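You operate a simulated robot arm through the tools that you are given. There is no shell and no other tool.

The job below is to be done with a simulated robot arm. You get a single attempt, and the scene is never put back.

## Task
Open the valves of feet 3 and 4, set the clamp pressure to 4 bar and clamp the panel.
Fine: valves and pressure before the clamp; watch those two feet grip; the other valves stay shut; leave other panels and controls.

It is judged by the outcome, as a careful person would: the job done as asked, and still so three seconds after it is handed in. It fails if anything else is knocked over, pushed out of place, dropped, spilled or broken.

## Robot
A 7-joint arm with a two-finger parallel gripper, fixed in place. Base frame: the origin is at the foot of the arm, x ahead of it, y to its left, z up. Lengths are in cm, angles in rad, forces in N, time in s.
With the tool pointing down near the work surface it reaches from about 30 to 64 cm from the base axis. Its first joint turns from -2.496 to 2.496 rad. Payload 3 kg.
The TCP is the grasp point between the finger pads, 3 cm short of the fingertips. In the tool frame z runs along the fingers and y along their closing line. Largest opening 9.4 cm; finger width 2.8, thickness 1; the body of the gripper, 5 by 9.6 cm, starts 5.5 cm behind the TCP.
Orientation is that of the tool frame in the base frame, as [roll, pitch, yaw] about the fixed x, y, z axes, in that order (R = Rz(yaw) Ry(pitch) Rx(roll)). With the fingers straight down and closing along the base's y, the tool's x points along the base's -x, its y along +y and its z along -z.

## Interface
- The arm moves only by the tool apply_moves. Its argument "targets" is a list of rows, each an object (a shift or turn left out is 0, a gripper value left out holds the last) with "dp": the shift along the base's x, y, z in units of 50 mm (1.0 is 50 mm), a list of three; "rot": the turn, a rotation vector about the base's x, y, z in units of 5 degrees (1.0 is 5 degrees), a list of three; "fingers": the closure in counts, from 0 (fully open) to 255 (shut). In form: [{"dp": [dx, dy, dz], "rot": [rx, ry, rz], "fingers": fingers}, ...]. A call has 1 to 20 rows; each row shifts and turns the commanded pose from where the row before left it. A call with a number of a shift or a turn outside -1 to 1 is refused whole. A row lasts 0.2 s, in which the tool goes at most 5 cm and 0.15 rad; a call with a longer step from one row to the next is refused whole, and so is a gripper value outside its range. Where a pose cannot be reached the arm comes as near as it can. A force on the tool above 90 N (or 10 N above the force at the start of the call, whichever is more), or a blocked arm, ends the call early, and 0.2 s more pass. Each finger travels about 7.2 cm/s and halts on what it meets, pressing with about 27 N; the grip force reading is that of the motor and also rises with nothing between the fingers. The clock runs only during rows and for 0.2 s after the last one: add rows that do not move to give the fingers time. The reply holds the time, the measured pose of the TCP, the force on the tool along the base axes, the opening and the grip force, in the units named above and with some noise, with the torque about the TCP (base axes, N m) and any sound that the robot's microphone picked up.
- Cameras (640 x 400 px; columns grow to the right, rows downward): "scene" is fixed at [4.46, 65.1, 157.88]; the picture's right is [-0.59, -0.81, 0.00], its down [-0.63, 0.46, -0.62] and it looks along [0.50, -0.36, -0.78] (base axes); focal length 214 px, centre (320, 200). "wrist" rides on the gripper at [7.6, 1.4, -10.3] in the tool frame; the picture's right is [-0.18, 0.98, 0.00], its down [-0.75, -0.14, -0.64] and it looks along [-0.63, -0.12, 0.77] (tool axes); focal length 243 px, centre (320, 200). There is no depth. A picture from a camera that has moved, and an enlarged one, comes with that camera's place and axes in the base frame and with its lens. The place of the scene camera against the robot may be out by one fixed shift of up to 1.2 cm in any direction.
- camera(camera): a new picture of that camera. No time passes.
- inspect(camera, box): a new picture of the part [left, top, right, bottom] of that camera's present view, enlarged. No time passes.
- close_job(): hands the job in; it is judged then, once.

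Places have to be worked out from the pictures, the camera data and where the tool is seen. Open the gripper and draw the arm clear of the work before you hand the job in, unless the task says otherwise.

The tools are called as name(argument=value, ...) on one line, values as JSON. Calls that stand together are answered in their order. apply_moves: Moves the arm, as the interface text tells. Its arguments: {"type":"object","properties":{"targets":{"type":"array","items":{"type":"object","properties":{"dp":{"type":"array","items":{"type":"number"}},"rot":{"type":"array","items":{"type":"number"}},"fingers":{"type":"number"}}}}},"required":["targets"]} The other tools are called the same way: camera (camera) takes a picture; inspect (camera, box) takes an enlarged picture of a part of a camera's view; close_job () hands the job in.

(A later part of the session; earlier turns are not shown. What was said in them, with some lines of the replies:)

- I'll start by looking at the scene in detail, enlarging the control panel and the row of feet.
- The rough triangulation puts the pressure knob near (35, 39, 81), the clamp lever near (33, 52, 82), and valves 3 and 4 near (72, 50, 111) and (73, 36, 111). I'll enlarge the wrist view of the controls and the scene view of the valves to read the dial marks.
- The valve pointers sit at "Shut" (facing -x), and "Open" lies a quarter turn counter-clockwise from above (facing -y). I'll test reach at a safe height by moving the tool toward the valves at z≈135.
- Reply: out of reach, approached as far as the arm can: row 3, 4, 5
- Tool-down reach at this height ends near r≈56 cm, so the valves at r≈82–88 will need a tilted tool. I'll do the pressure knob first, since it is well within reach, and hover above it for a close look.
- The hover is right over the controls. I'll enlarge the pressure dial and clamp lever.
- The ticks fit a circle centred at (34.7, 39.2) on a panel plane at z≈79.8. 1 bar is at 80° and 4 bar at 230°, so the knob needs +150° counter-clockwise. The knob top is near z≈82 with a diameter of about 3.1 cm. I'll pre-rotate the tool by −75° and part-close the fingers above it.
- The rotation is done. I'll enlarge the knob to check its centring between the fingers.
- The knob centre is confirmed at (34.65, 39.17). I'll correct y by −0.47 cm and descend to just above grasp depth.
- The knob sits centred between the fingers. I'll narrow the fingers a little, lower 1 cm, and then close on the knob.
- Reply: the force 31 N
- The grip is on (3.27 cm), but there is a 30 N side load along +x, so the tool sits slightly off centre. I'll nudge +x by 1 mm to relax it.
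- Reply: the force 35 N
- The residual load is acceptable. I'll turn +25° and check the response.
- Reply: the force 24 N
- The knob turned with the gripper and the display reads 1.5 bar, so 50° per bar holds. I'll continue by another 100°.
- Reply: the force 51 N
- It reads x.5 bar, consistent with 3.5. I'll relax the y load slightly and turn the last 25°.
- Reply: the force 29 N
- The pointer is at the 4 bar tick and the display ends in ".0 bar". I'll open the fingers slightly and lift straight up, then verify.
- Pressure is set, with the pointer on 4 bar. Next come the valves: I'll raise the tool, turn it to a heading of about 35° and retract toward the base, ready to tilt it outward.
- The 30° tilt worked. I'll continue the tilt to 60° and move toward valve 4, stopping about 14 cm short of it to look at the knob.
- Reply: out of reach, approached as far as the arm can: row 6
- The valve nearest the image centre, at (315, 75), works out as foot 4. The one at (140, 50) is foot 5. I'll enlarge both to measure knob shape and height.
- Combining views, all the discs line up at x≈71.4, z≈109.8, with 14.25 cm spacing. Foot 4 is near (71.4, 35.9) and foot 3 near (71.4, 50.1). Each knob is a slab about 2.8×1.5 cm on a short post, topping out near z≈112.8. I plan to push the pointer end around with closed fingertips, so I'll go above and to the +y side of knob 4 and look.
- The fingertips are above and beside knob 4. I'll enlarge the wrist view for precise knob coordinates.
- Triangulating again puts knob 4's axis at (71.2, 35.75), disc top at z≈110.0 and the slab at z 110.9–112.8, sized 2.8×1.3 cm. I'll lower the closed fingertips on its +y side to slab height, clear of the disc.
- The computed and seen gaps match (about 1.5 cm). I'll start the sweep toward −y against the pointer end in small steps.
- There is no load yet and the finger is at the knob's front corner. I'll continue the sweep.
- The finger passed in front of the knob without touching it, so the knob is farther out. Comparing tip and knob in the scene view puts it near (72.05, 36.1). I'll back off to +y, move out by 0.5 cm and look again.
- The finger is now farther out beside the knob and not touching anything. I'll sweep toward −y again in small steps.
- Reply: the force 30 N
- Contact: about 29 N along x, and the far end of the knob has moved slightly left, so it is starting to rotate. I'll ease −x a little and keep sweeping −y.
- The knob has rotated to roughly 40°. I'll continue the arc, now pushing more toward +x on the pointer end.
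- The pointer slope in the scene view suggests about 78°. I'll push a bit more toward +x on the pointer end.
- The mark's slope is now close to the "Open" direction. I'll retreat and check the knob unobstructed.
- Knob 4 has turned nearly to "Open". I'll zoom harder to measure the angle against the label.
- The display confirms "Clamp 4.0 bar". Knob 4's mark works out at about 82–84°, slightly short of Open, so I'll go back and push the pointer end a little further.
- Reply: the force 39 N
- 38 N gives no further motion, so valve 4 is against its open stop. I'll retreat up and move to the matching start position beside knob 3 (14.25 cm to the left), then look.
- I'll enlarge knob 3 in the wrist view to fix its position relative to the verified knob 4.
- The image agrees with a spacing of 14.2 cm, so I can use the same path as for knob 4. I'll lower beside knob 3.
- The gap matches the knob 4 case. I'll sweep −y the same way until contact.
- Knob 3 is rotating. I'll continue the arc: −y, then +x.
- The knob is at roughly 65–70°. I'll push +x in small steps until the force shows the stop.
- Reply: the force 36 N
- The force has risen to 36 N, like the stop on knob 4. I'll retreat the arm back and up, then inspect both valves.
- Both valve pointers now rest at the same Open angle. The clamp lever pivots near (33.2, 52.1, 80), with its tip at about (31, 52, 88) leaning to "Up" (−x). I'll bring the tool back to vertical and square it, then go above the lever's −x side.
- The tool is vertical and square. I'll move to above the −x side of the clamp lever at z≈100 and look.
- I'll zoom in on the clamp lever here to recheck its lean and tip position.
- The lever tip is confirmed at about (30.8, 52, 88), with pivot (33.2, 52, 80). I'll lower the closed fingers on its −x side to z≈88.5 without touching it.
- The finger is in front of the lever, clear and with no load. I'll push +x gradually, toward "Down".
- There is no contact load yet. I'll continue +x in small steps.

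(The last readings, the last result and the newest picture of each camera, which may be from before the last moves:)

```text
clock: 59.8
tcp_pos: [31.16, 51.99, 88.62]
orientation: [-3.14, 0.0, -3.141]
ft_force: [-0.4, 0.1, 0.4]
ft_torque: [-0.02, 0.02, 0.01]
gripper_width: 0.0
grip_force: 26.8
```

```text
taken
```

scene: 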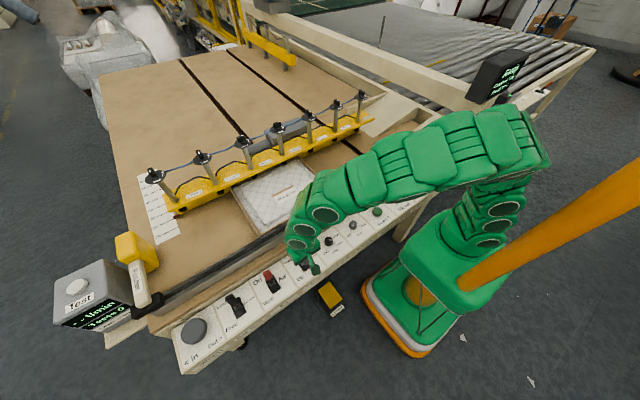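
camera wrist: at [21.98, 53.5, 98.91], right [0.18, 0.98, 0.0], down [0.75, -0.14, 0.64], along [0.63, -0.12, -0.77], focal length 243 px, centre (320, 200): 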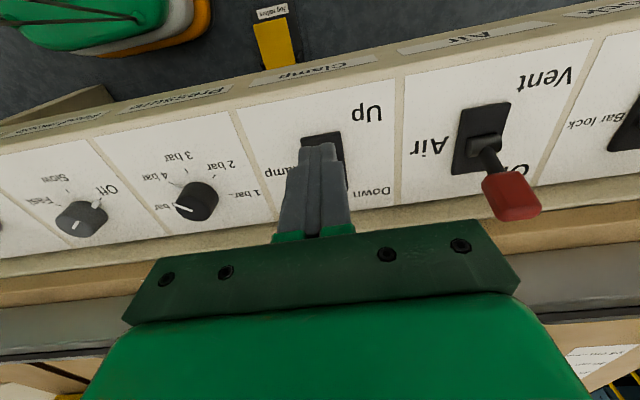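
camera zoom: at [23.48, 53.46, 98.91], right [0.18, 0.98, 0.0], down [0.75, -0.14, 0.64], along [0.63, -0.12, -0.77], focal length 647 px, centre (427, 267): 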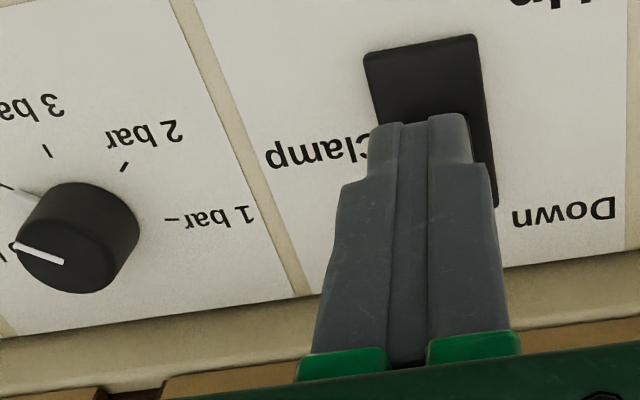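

There is still no load, so the lever may move freely. I'll check the display, then the feet, before pushing further.

inspect(camera="scene", box=[440, 40, 560, 115])

inspect(camera="scene", box=[200, 110, 330, 210])

inspect(camera="scene", box=[270, 220, 350, 290])

```text
5.33 times, centred on (500, 78) of scene
camera zoom: at [4.46, 65.1, 157.88], right [-0.59, -0.81, 0.0], down [-0.63, 0.46, -0.62], along [0.5, -0.36, -0.78], focal length 1144 px, centre (-640, 853)
```

zoom: 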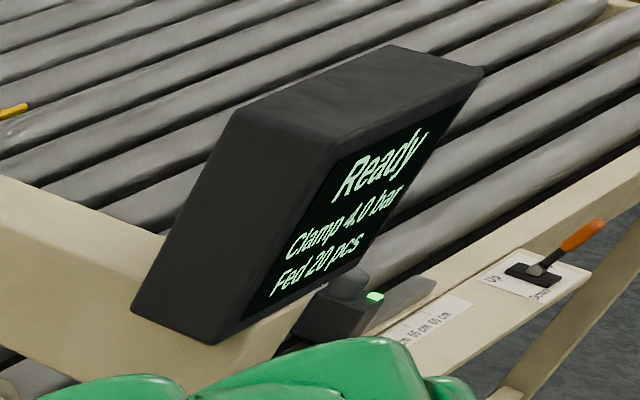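

```text
4.00 times, centred on (265, 160) of scene
camera zoom: at [4.46, 65.1, 157.88], right [-0.59, -0.81, 0.0], down [-0.63, 0.46, -0.62], along [0.5, -0.36, -0.78], focal length 858 px, centre (540, 360)
```

zoom: 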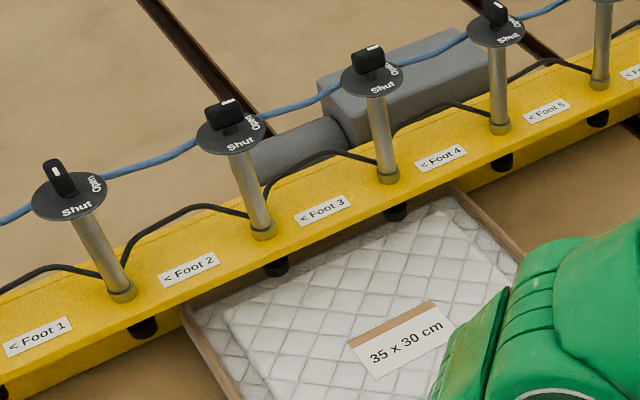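

```text
5.71 times, centred on (310, 255) of scene
camera zoom: at [4.46, 65.1, 157.88], right [-0.59, -0.81, 0.0], down [-0.63, 0.46, -0.62], along [0.5, -0.36, -0.78], focal length 1226 px, centre (377, -114)
```

zoom: 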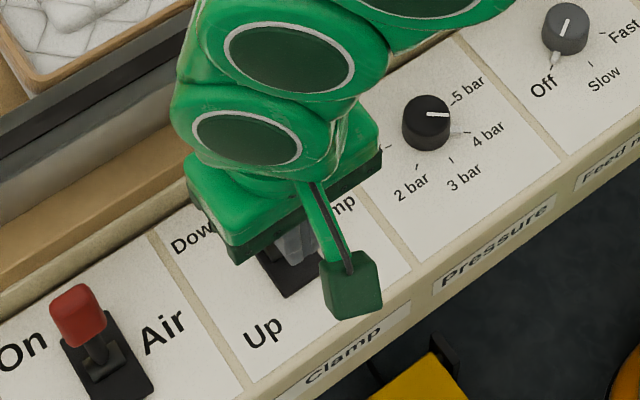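

The display shows "Ready, Clamp 4.0 bar", and valves 3 and 4 are open with the rest shut. I'll keep pushing the lever +x in small steps.

apply_moves(targets=[{"dp": [0.08, 0, 0]}, {"dp": [0.08, 0, 0]}, {"dp": [0.08, 0, 0]}, {}])

inspect(camera="wrist", box=[240, 100, 400, 200])

inspect(camera="scene", box=[200, 110, 330, 210])

inspect(camera="scene", box=[440, 40, 560, 115])

```text
clock: 60.8
tcp_pos: [32.45, 52.06, 88.66]
orientation: [3.141, 0.0, -3.142]
ft_force: [0.7, 0.2, -0.3]
ft_torque: [0.0, 0.0, 0.01]
gripper_width: 0.01
grip_force: 27.0
```

```text
4.00 times, centred on (320, 150) of wrist
camera zoom: at [24.73, 53.48, 98.97], right [0.18, 0.98, 0.0], down [0.75, -0.14, 0.64], along [0.63, -0.12, -0.77], focal length 970 px, centre (320, 400)
```

zoom: 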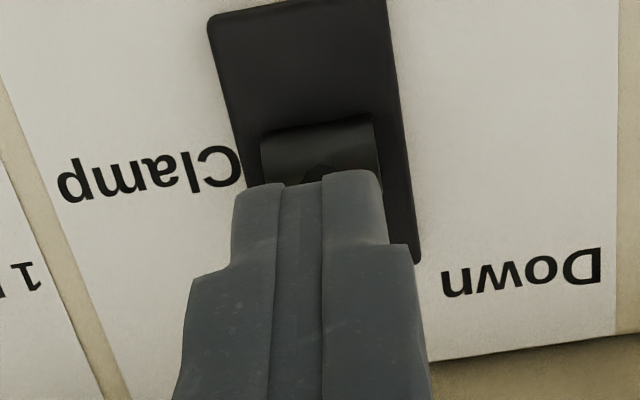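

```text
4.00 times, centred on (265, 160) of scene
camera zoom: at [4.46, 65.1, 157.88], right [-0.59, -0.81, 0.0], down [-0.63, 0.46, -0.62], along [0.5, -0.36, -0.78], focal length 858 px, centre (540, 360)
```

zoom: 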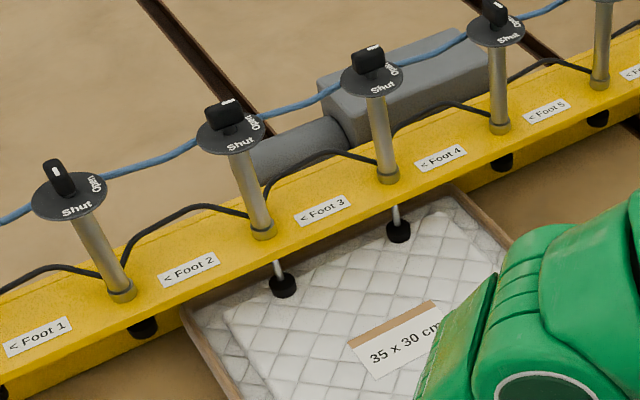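

```text
5.33 times, centred on (500, 78) of scene
camera zoom: at [4.46, 65.1, 157.88], right [-0.59, -0.81, 0.0], down [-0.63, 0.46, -0.62], along [0.5, -0.36, -0.78], focal length 1144 px, centre (-640, 853)
```

zoom: 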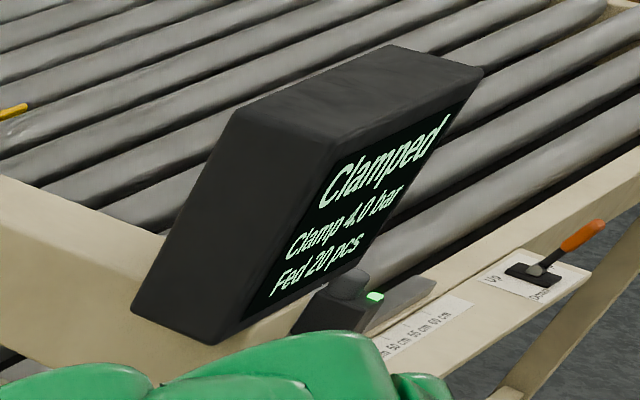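

The display says "Clamped" and feet 3 and 4 have come down onto the panel. I'll back the fingers straight off in −x, lift, and check the lever and feet.

apply_moves(targets=[{"dp": [-0.4, 0, 0]}, {"dp": [-0.5, 0, 0]}, {"dp": [-0.2, -0.1, 0.5]}, {"dp": [0, -0.3, 0.8]}, {"dp": [0, -0.4, 0.9]}, {"dp": [0, -0.5, 0.9]}, {"dp": [0.2, -0.6, 0.8]}, {"dp": [0.2, -0.6, 0.6], "fingers": 0}, {"dp": [0.2, -0.6, 0.4]}, {"dp": [0.2, -0.6, 0.4]}, {}, {}])

camera(camera="scene")

inspect(camera="scene", box=[200, 110, 330, 210])

inspect(camera="scene", box=[250, 220, 350, 300])

camera(camera="wrist")

```text
refused: row 6 steps farther than a row can; nothing moved
```

```text
taken
```

scene: 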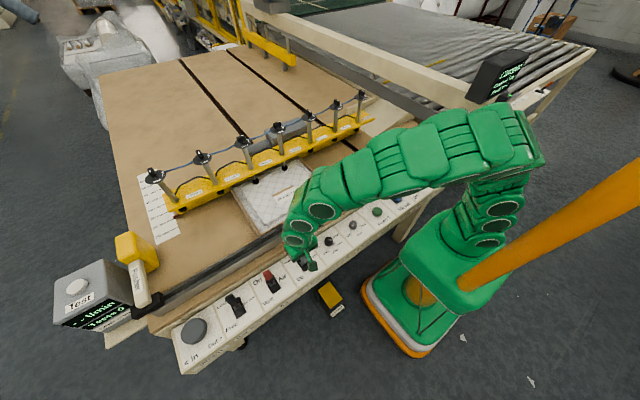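

```text
4.00 times, centred on (265, 160) of scene
camera zoom: at [4.46, 65.1, 157.88], right [-0.59, -0.81, 0.0], down [-0.63, 0.46, -0.62], along [0.5, -0.36, -0.78], focal length 858 px, centre (540, 360)
```

zoom: 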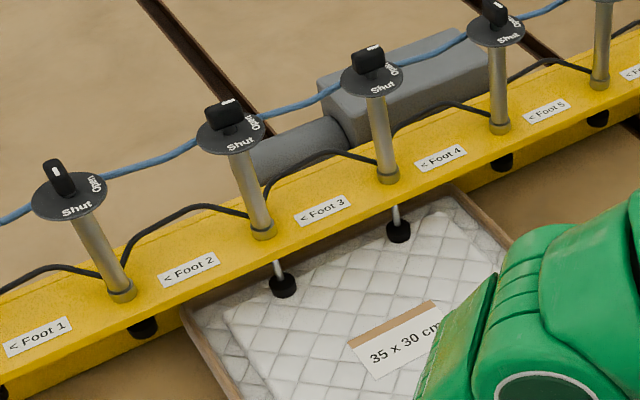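

```text
5.00 times, centred on (300, 260) of scene
camera zoom: at [4.46, 65.1, 157.88], right [-0.59, -0.81, 0.0], down [-0.63, 0.46, -0.62], along [0.5, -0.36, -0.78], focal length 1072 px, centre (420, -100)
```

zoom: 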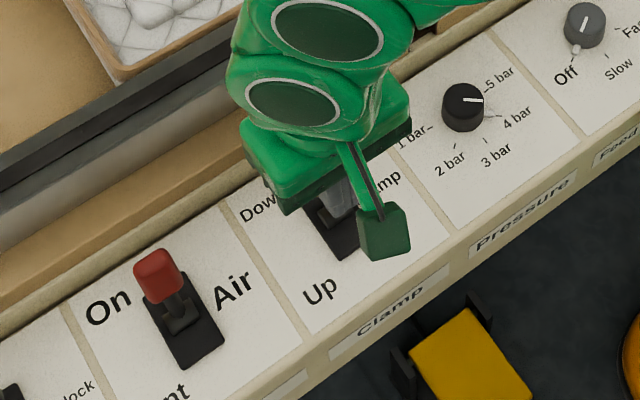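

```text
taken
camera wrist: at [24.73, 53.48, 98.97], right [0.18, 0.98, 0.0], down [0.75, -0.14, 0.64], along [0.63, -0.12, -0.77], focal length 243 px, centre (320, 200)
```

wrist: 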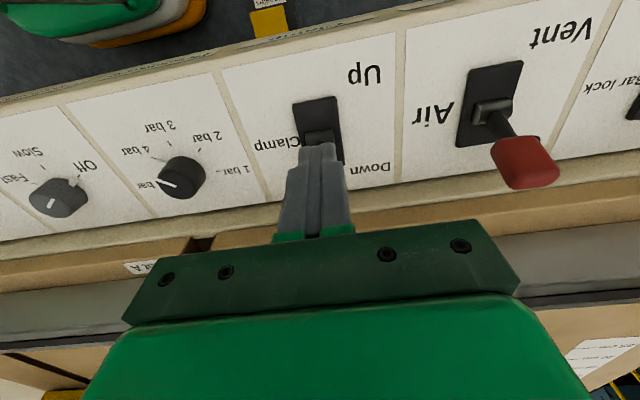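

That call was refused because one step was too long and nothing moved. I'll repeat the retreat with smaller steps.

apply_moves(targets=[{"dp": [-0.4, 0, 0]}, {"dp": [-0.5, 0, 0]}, {"dp": [-0.2, -0.1, 0.5]}, {"dp": [0, -0.3, 0.7]}, {"dp": [0, -0.4, 0.8]}, {"dp": [0, -0.4, 0.8]}, {"dp": [0.2, -0.5, 0.7]}, {"dp": [0.2, -0.5, 0.6], "fingers": 0}, {"dp": [0.2, -0.5, 0.5]}, {"dp": [0.2, -0.5, 0.5]}, {}, {}])

camera(camera="scene")

inspect(camera="scene", box=[200, 110, 330, 210])

inspect(camera="scene", box=[250, 220, 350, 300])

camera(camera="wrist")

inspect(camera="scene", box=[440, 40, 560, 115])

```text
clock: 63.4
tcp_pos: [31.0, 36.24, 114.05]
orientation: [3.141, 0.0, -3.141]
ft_force: [-0.5, -0.2, 0.5]
ft_torque: [0.01, -0.01, -0.03]
gripper_width: 9.4
grip_force: 0.1
```

```text
taken
```

scene: 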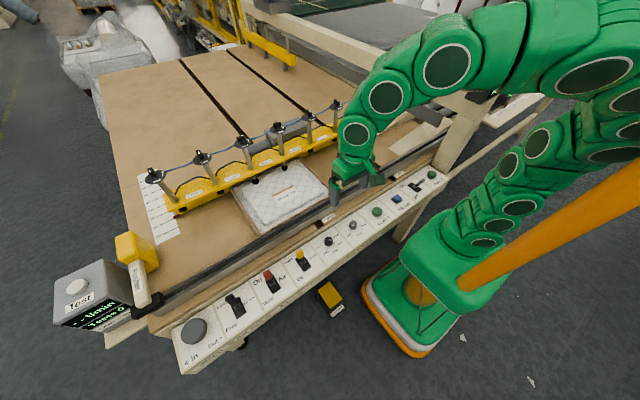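

```text
4.00 times, centred on (265, 160) of scene
camera zoom: at [4.46, 65.1, 157.88], right [-0.59, -0.81, 0.0], down [-0.63, 0.46, -0.62], along [0.5, -0.36, -0.78], focal length 858 px, centre (540, 360)
```

zoom: 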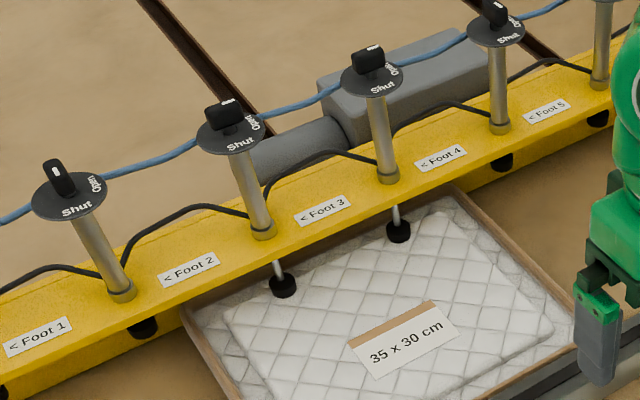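

```text
5.00 times, centred on (300, 260) of scene
camera zoom: at [4.46, 65.1, 157.88], right [-0.59, -0.81, 0.0], down [-0.63, 0.46, -0.62], along [0.5, -0.36, -0.78], focal length 1072 px, centre (420, -100)
```

zoom: 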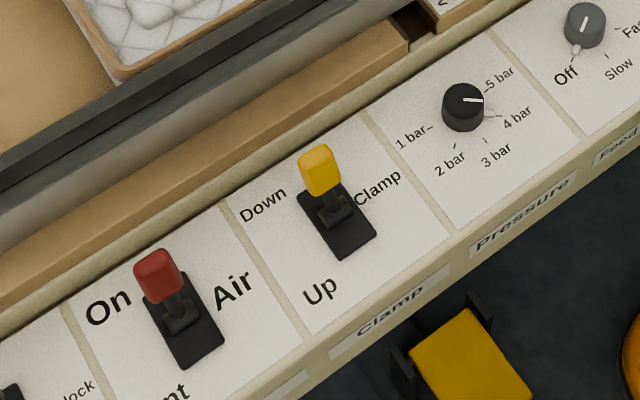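

```text
taken
camera wrist: at [23.25, 37.69, 124.34], right [0.18, 0.98, 0.0], down [0.75, -0.14, 0.64], along [0.63, -0.12, -0.77], focal length 243 px, centre (320, 200)
```

wrist: 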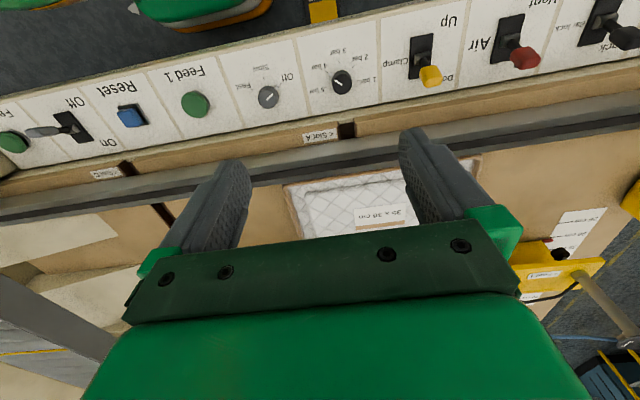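

```text
5.33 times, centred on (500, 78) of scene
camera zoom: at [4.46, 65.1, 157.88], right [-0.59, -0.81, 0.0], down [-0.63, 0.46, -0.62], along [0.5, -0.36, -0.78], focal length 1144 px, centre (-640, 853)
```

zoom: 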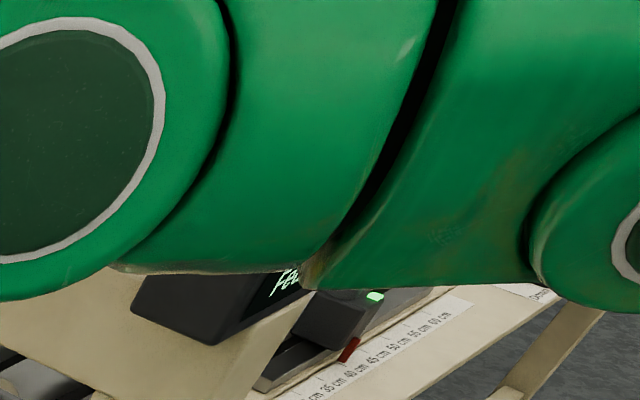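

The lever is fully at "Down", the gripper is open and everything looks in place. I'll zoom in on the two pads, then move the arm further aside and let time pass to see that they hold.

inspect(camera="scene", box=[252, 155, 316, 195])

apply_moves(targets=[{"dp": [0, -0.6, 0.4]}, {"dp": [0, -0.7, 0.4]}, {"dp": [0, -0.7, 0.4]}, {"dp": [0, -0.7, 0.3]}, {"dp": [0, -0.6, 0.2]}, {}, {}, {}, {}, {}, {}, {}, {}, {}, {}, {}, {}, {}, {}, {}])

camera(camera="scene")

inspect(camera="scene", box=[252, 155, 316, 195])

camera(camera="wrist")

inspect(camera="scene", box=[440, 40, 560, 115])

```text
10.00 times, centred on (284, 175) of scene
camera zoom: at [4.46, 65.1, 157.88], right [-0.59, -0.81, 0.0], down [-0.63, 0.46, -0.62], along [0.5, -0.36, -0.78], focal length 2145 px, centre (680, 450)
```

zoom: 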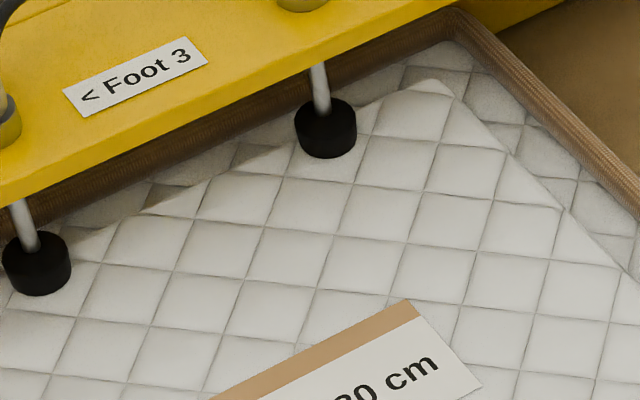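

```text
clock: 67.8
tcp_pos: [32.95, 20.11, 117.51]
orientation: [-3.072, -0.137, 3.123]
ft_force: [-1.2, 0.3, -0.6]
ft_torque: [-0.01, -0.03, -0.02]
gripper_width: 9.42
grip_force: 0.0
stopped in row 20: the arm was blocked; the commanded pose is now the measured one
```

```text
taken
```

scene: 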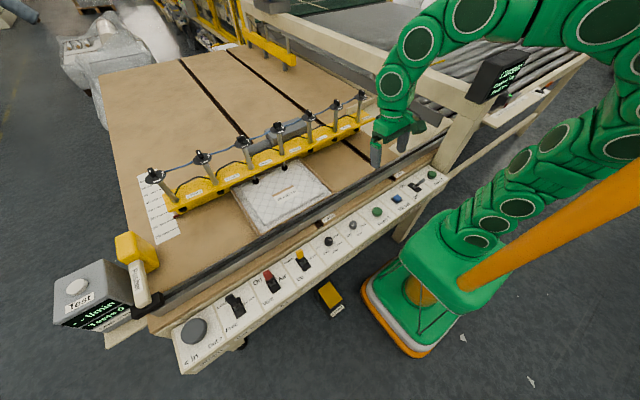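

```text
10.00 times, centred on (284, 175) of scene
camera zoom: at [4.46, 65.1, 157.88], right [-0.59, -0.81, 0.0], down [-0.63, 0.46, -0.62], along [0.5, -0.36, -0.78], focal length 2145 px, centre (680, 450)
```

zoom: 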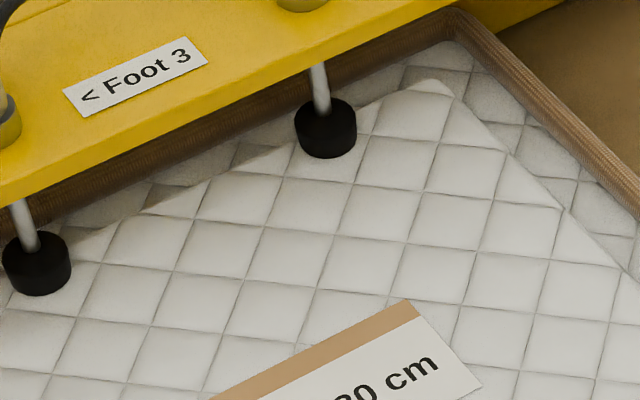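

```text
taken
camera wrist: at [26.7, 22.4, 128.62], right [0.19, 0.98, -0.09], down [0.83, -0.11, 0.54], along [0.52, -0.18, -0.84], focal length 243 px, centre (320, 200)
```

wrist: 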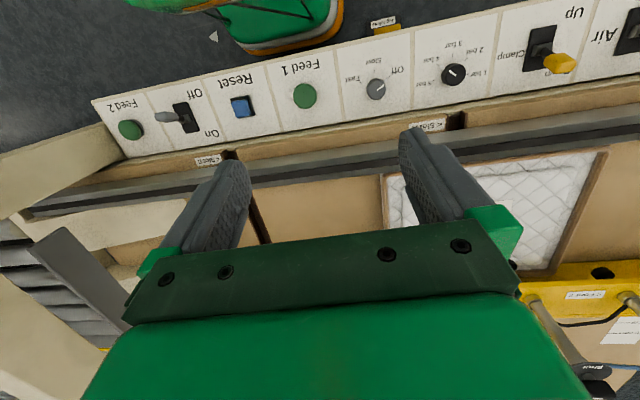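

```text
5.33 times, centred on (500, 78) of scene
camera zoom: at [4.46, 65.1, 157.88], right [-0.59, -0.81, 0.0], down [-0.63, 0.46, -0.62], along [0.5, -0.36, -0.78], focal length 1144 px, centre (-640, 853)
```

zoom: 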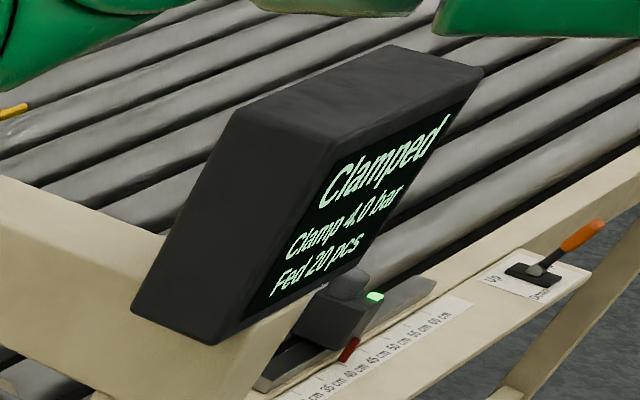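

The clamp is holding: "Clamped, 4.0 bar", with the pads unchanged after 4 s. However, the arm reported being blocked in its parking spot, so I'll look at what it is near before moving off.

inspect(camera="scene", box=[340, 0, 640, 200])

inspect(camera="scene", box=[340, 80, 500, 180])

```text
2.00 times, centred on (490, 100) of scene
camera zoom: at [4.46, 65.1, 157.88], right [-0.59, -0.81, 0.0], down [-0.63, 0.46, -0.62], along [0.5, -0.36, -0.78], focal length 429 px, centre (-20, 400)
```

zoom: 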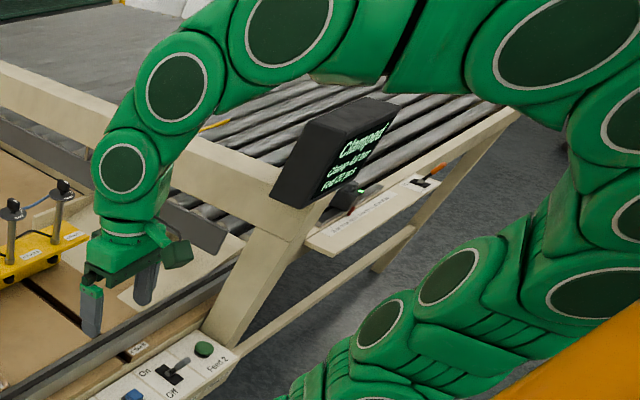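

```text
4.00 times, centred on (420, 130) of scene
camera zoom: at [4.46, 65.1, 157.88], right [-0.59, -0.81, 0.0], down [-0.63, 0.46, -0.62], along [0.5, -0.36, -0.78], focal length 858 px, centre (-80, 480)
```

zoom: 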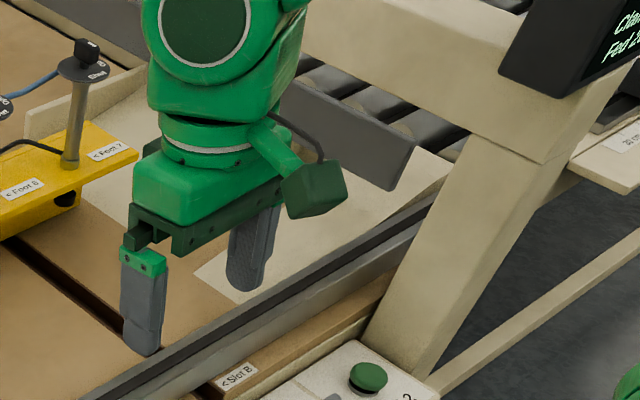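

Nothing looks displaced, and the arm most likely hit a posture limit there. I'll step back along the way it came to the spot that was free and stay there.

apply_moves(targets=[{"dp": [0, 0.4, -0.1]}, {"dp": [0, 0.5, -0.1]}, {"dp": [0, 0.6, -0.1]}, {"dp": [0, 0.6, -0.1]}, {}, {}, {}])

camera(camera="scene")

inspect(camera="scene", box=[440, 40, 560, 115])

inspect(camera="scene", box=[200, 100, 360, 200])

```text
clock: 69.4
tcp_pos: [32.98, 30.78, 115.91]
orientation: [-3.078, -0.126, 3.129]
ft_force: [1.0, 0.3, 0.9]
ft_torque: [0.0, 0.02, -0.03]
gripper_width: 9.42
grip_force: 0.1
```

```text
taken
```

scene: 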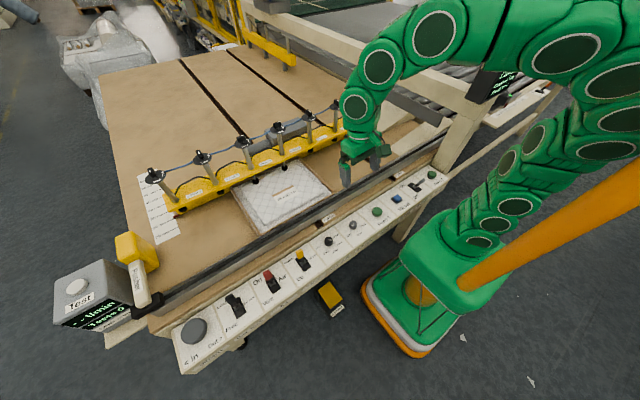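

```text
5.33 times, centred on (500, 78) of scene
camera zoom: at [4.46, 65.1, 157.88], right [-0.59, -0.81, 0.0], down [-0.63, 0.46, -0.62], along [0.5, -0.36, -0.78], focal length 1144 px, centre (-640, 853)
```

zoom: 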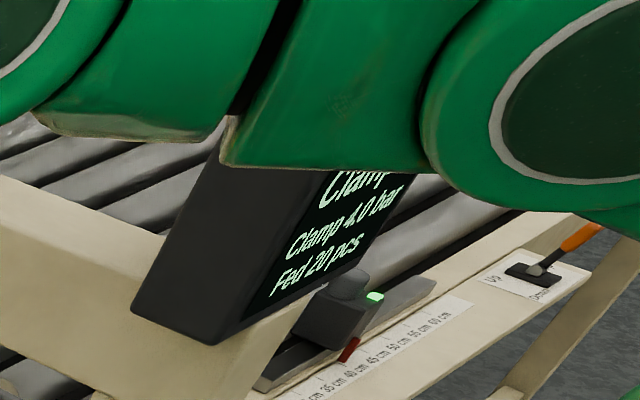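

```text
4.00 times, centred on (280, 150) of scene
camera zoom: at [4.46, 65.1, 157.88], right [-0.59, -0.81, 0.0], down [-0.63, 0.46, -0.62], along [0.5, -0.36, -0.78], focal length 858 px, centre (480, 400)
```

zoom: 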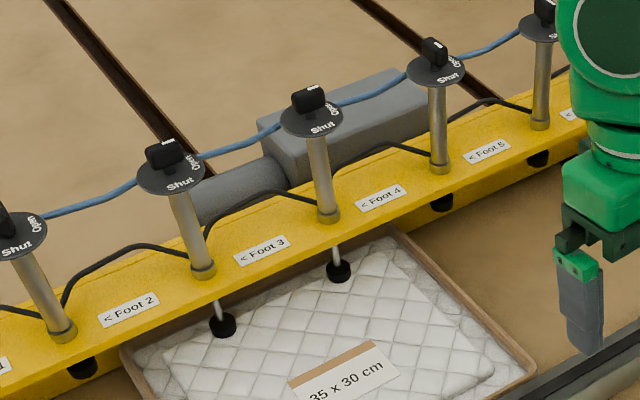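

Everything holds: valves 3 and 4 are open, the pressure reads 4.0 bar, and the clamp lever is at Down. Feet 3 and 4 are pressed on the panel with the visible other valves and controls unchanged, and the gripper is open and clear of the work. I'm handing the job in.

close_job()

```text
The job is handed in.
```

The panel is clamped at 4 bar on feet 3 and 4, and I have handed the job in.

- **Valves:** feet 3 and 4 are turned to Open, each against its stop. The other valves I could see still read Shut, and I did not touch any of them.
- **Pressure:** the dial is on the 4 bar mark and the display reads "Clamp 4.0 bar". Both the valves and the pressure were set before the clamp.
- **Clamp:** the lever is at Down and the display reads "Clamped". I saw feet 3 and 4 come down onto the panel, and they had not moved about 4 seconds later.
- **Other panels and controls:** I saw no change to any of them.

When I first parked the arm it reported being blocked, probably at the limit of its movement. I saw nothing displaced, so I moved it back to a spot that had been free. It is standing there now, gripper open and clear of the work.
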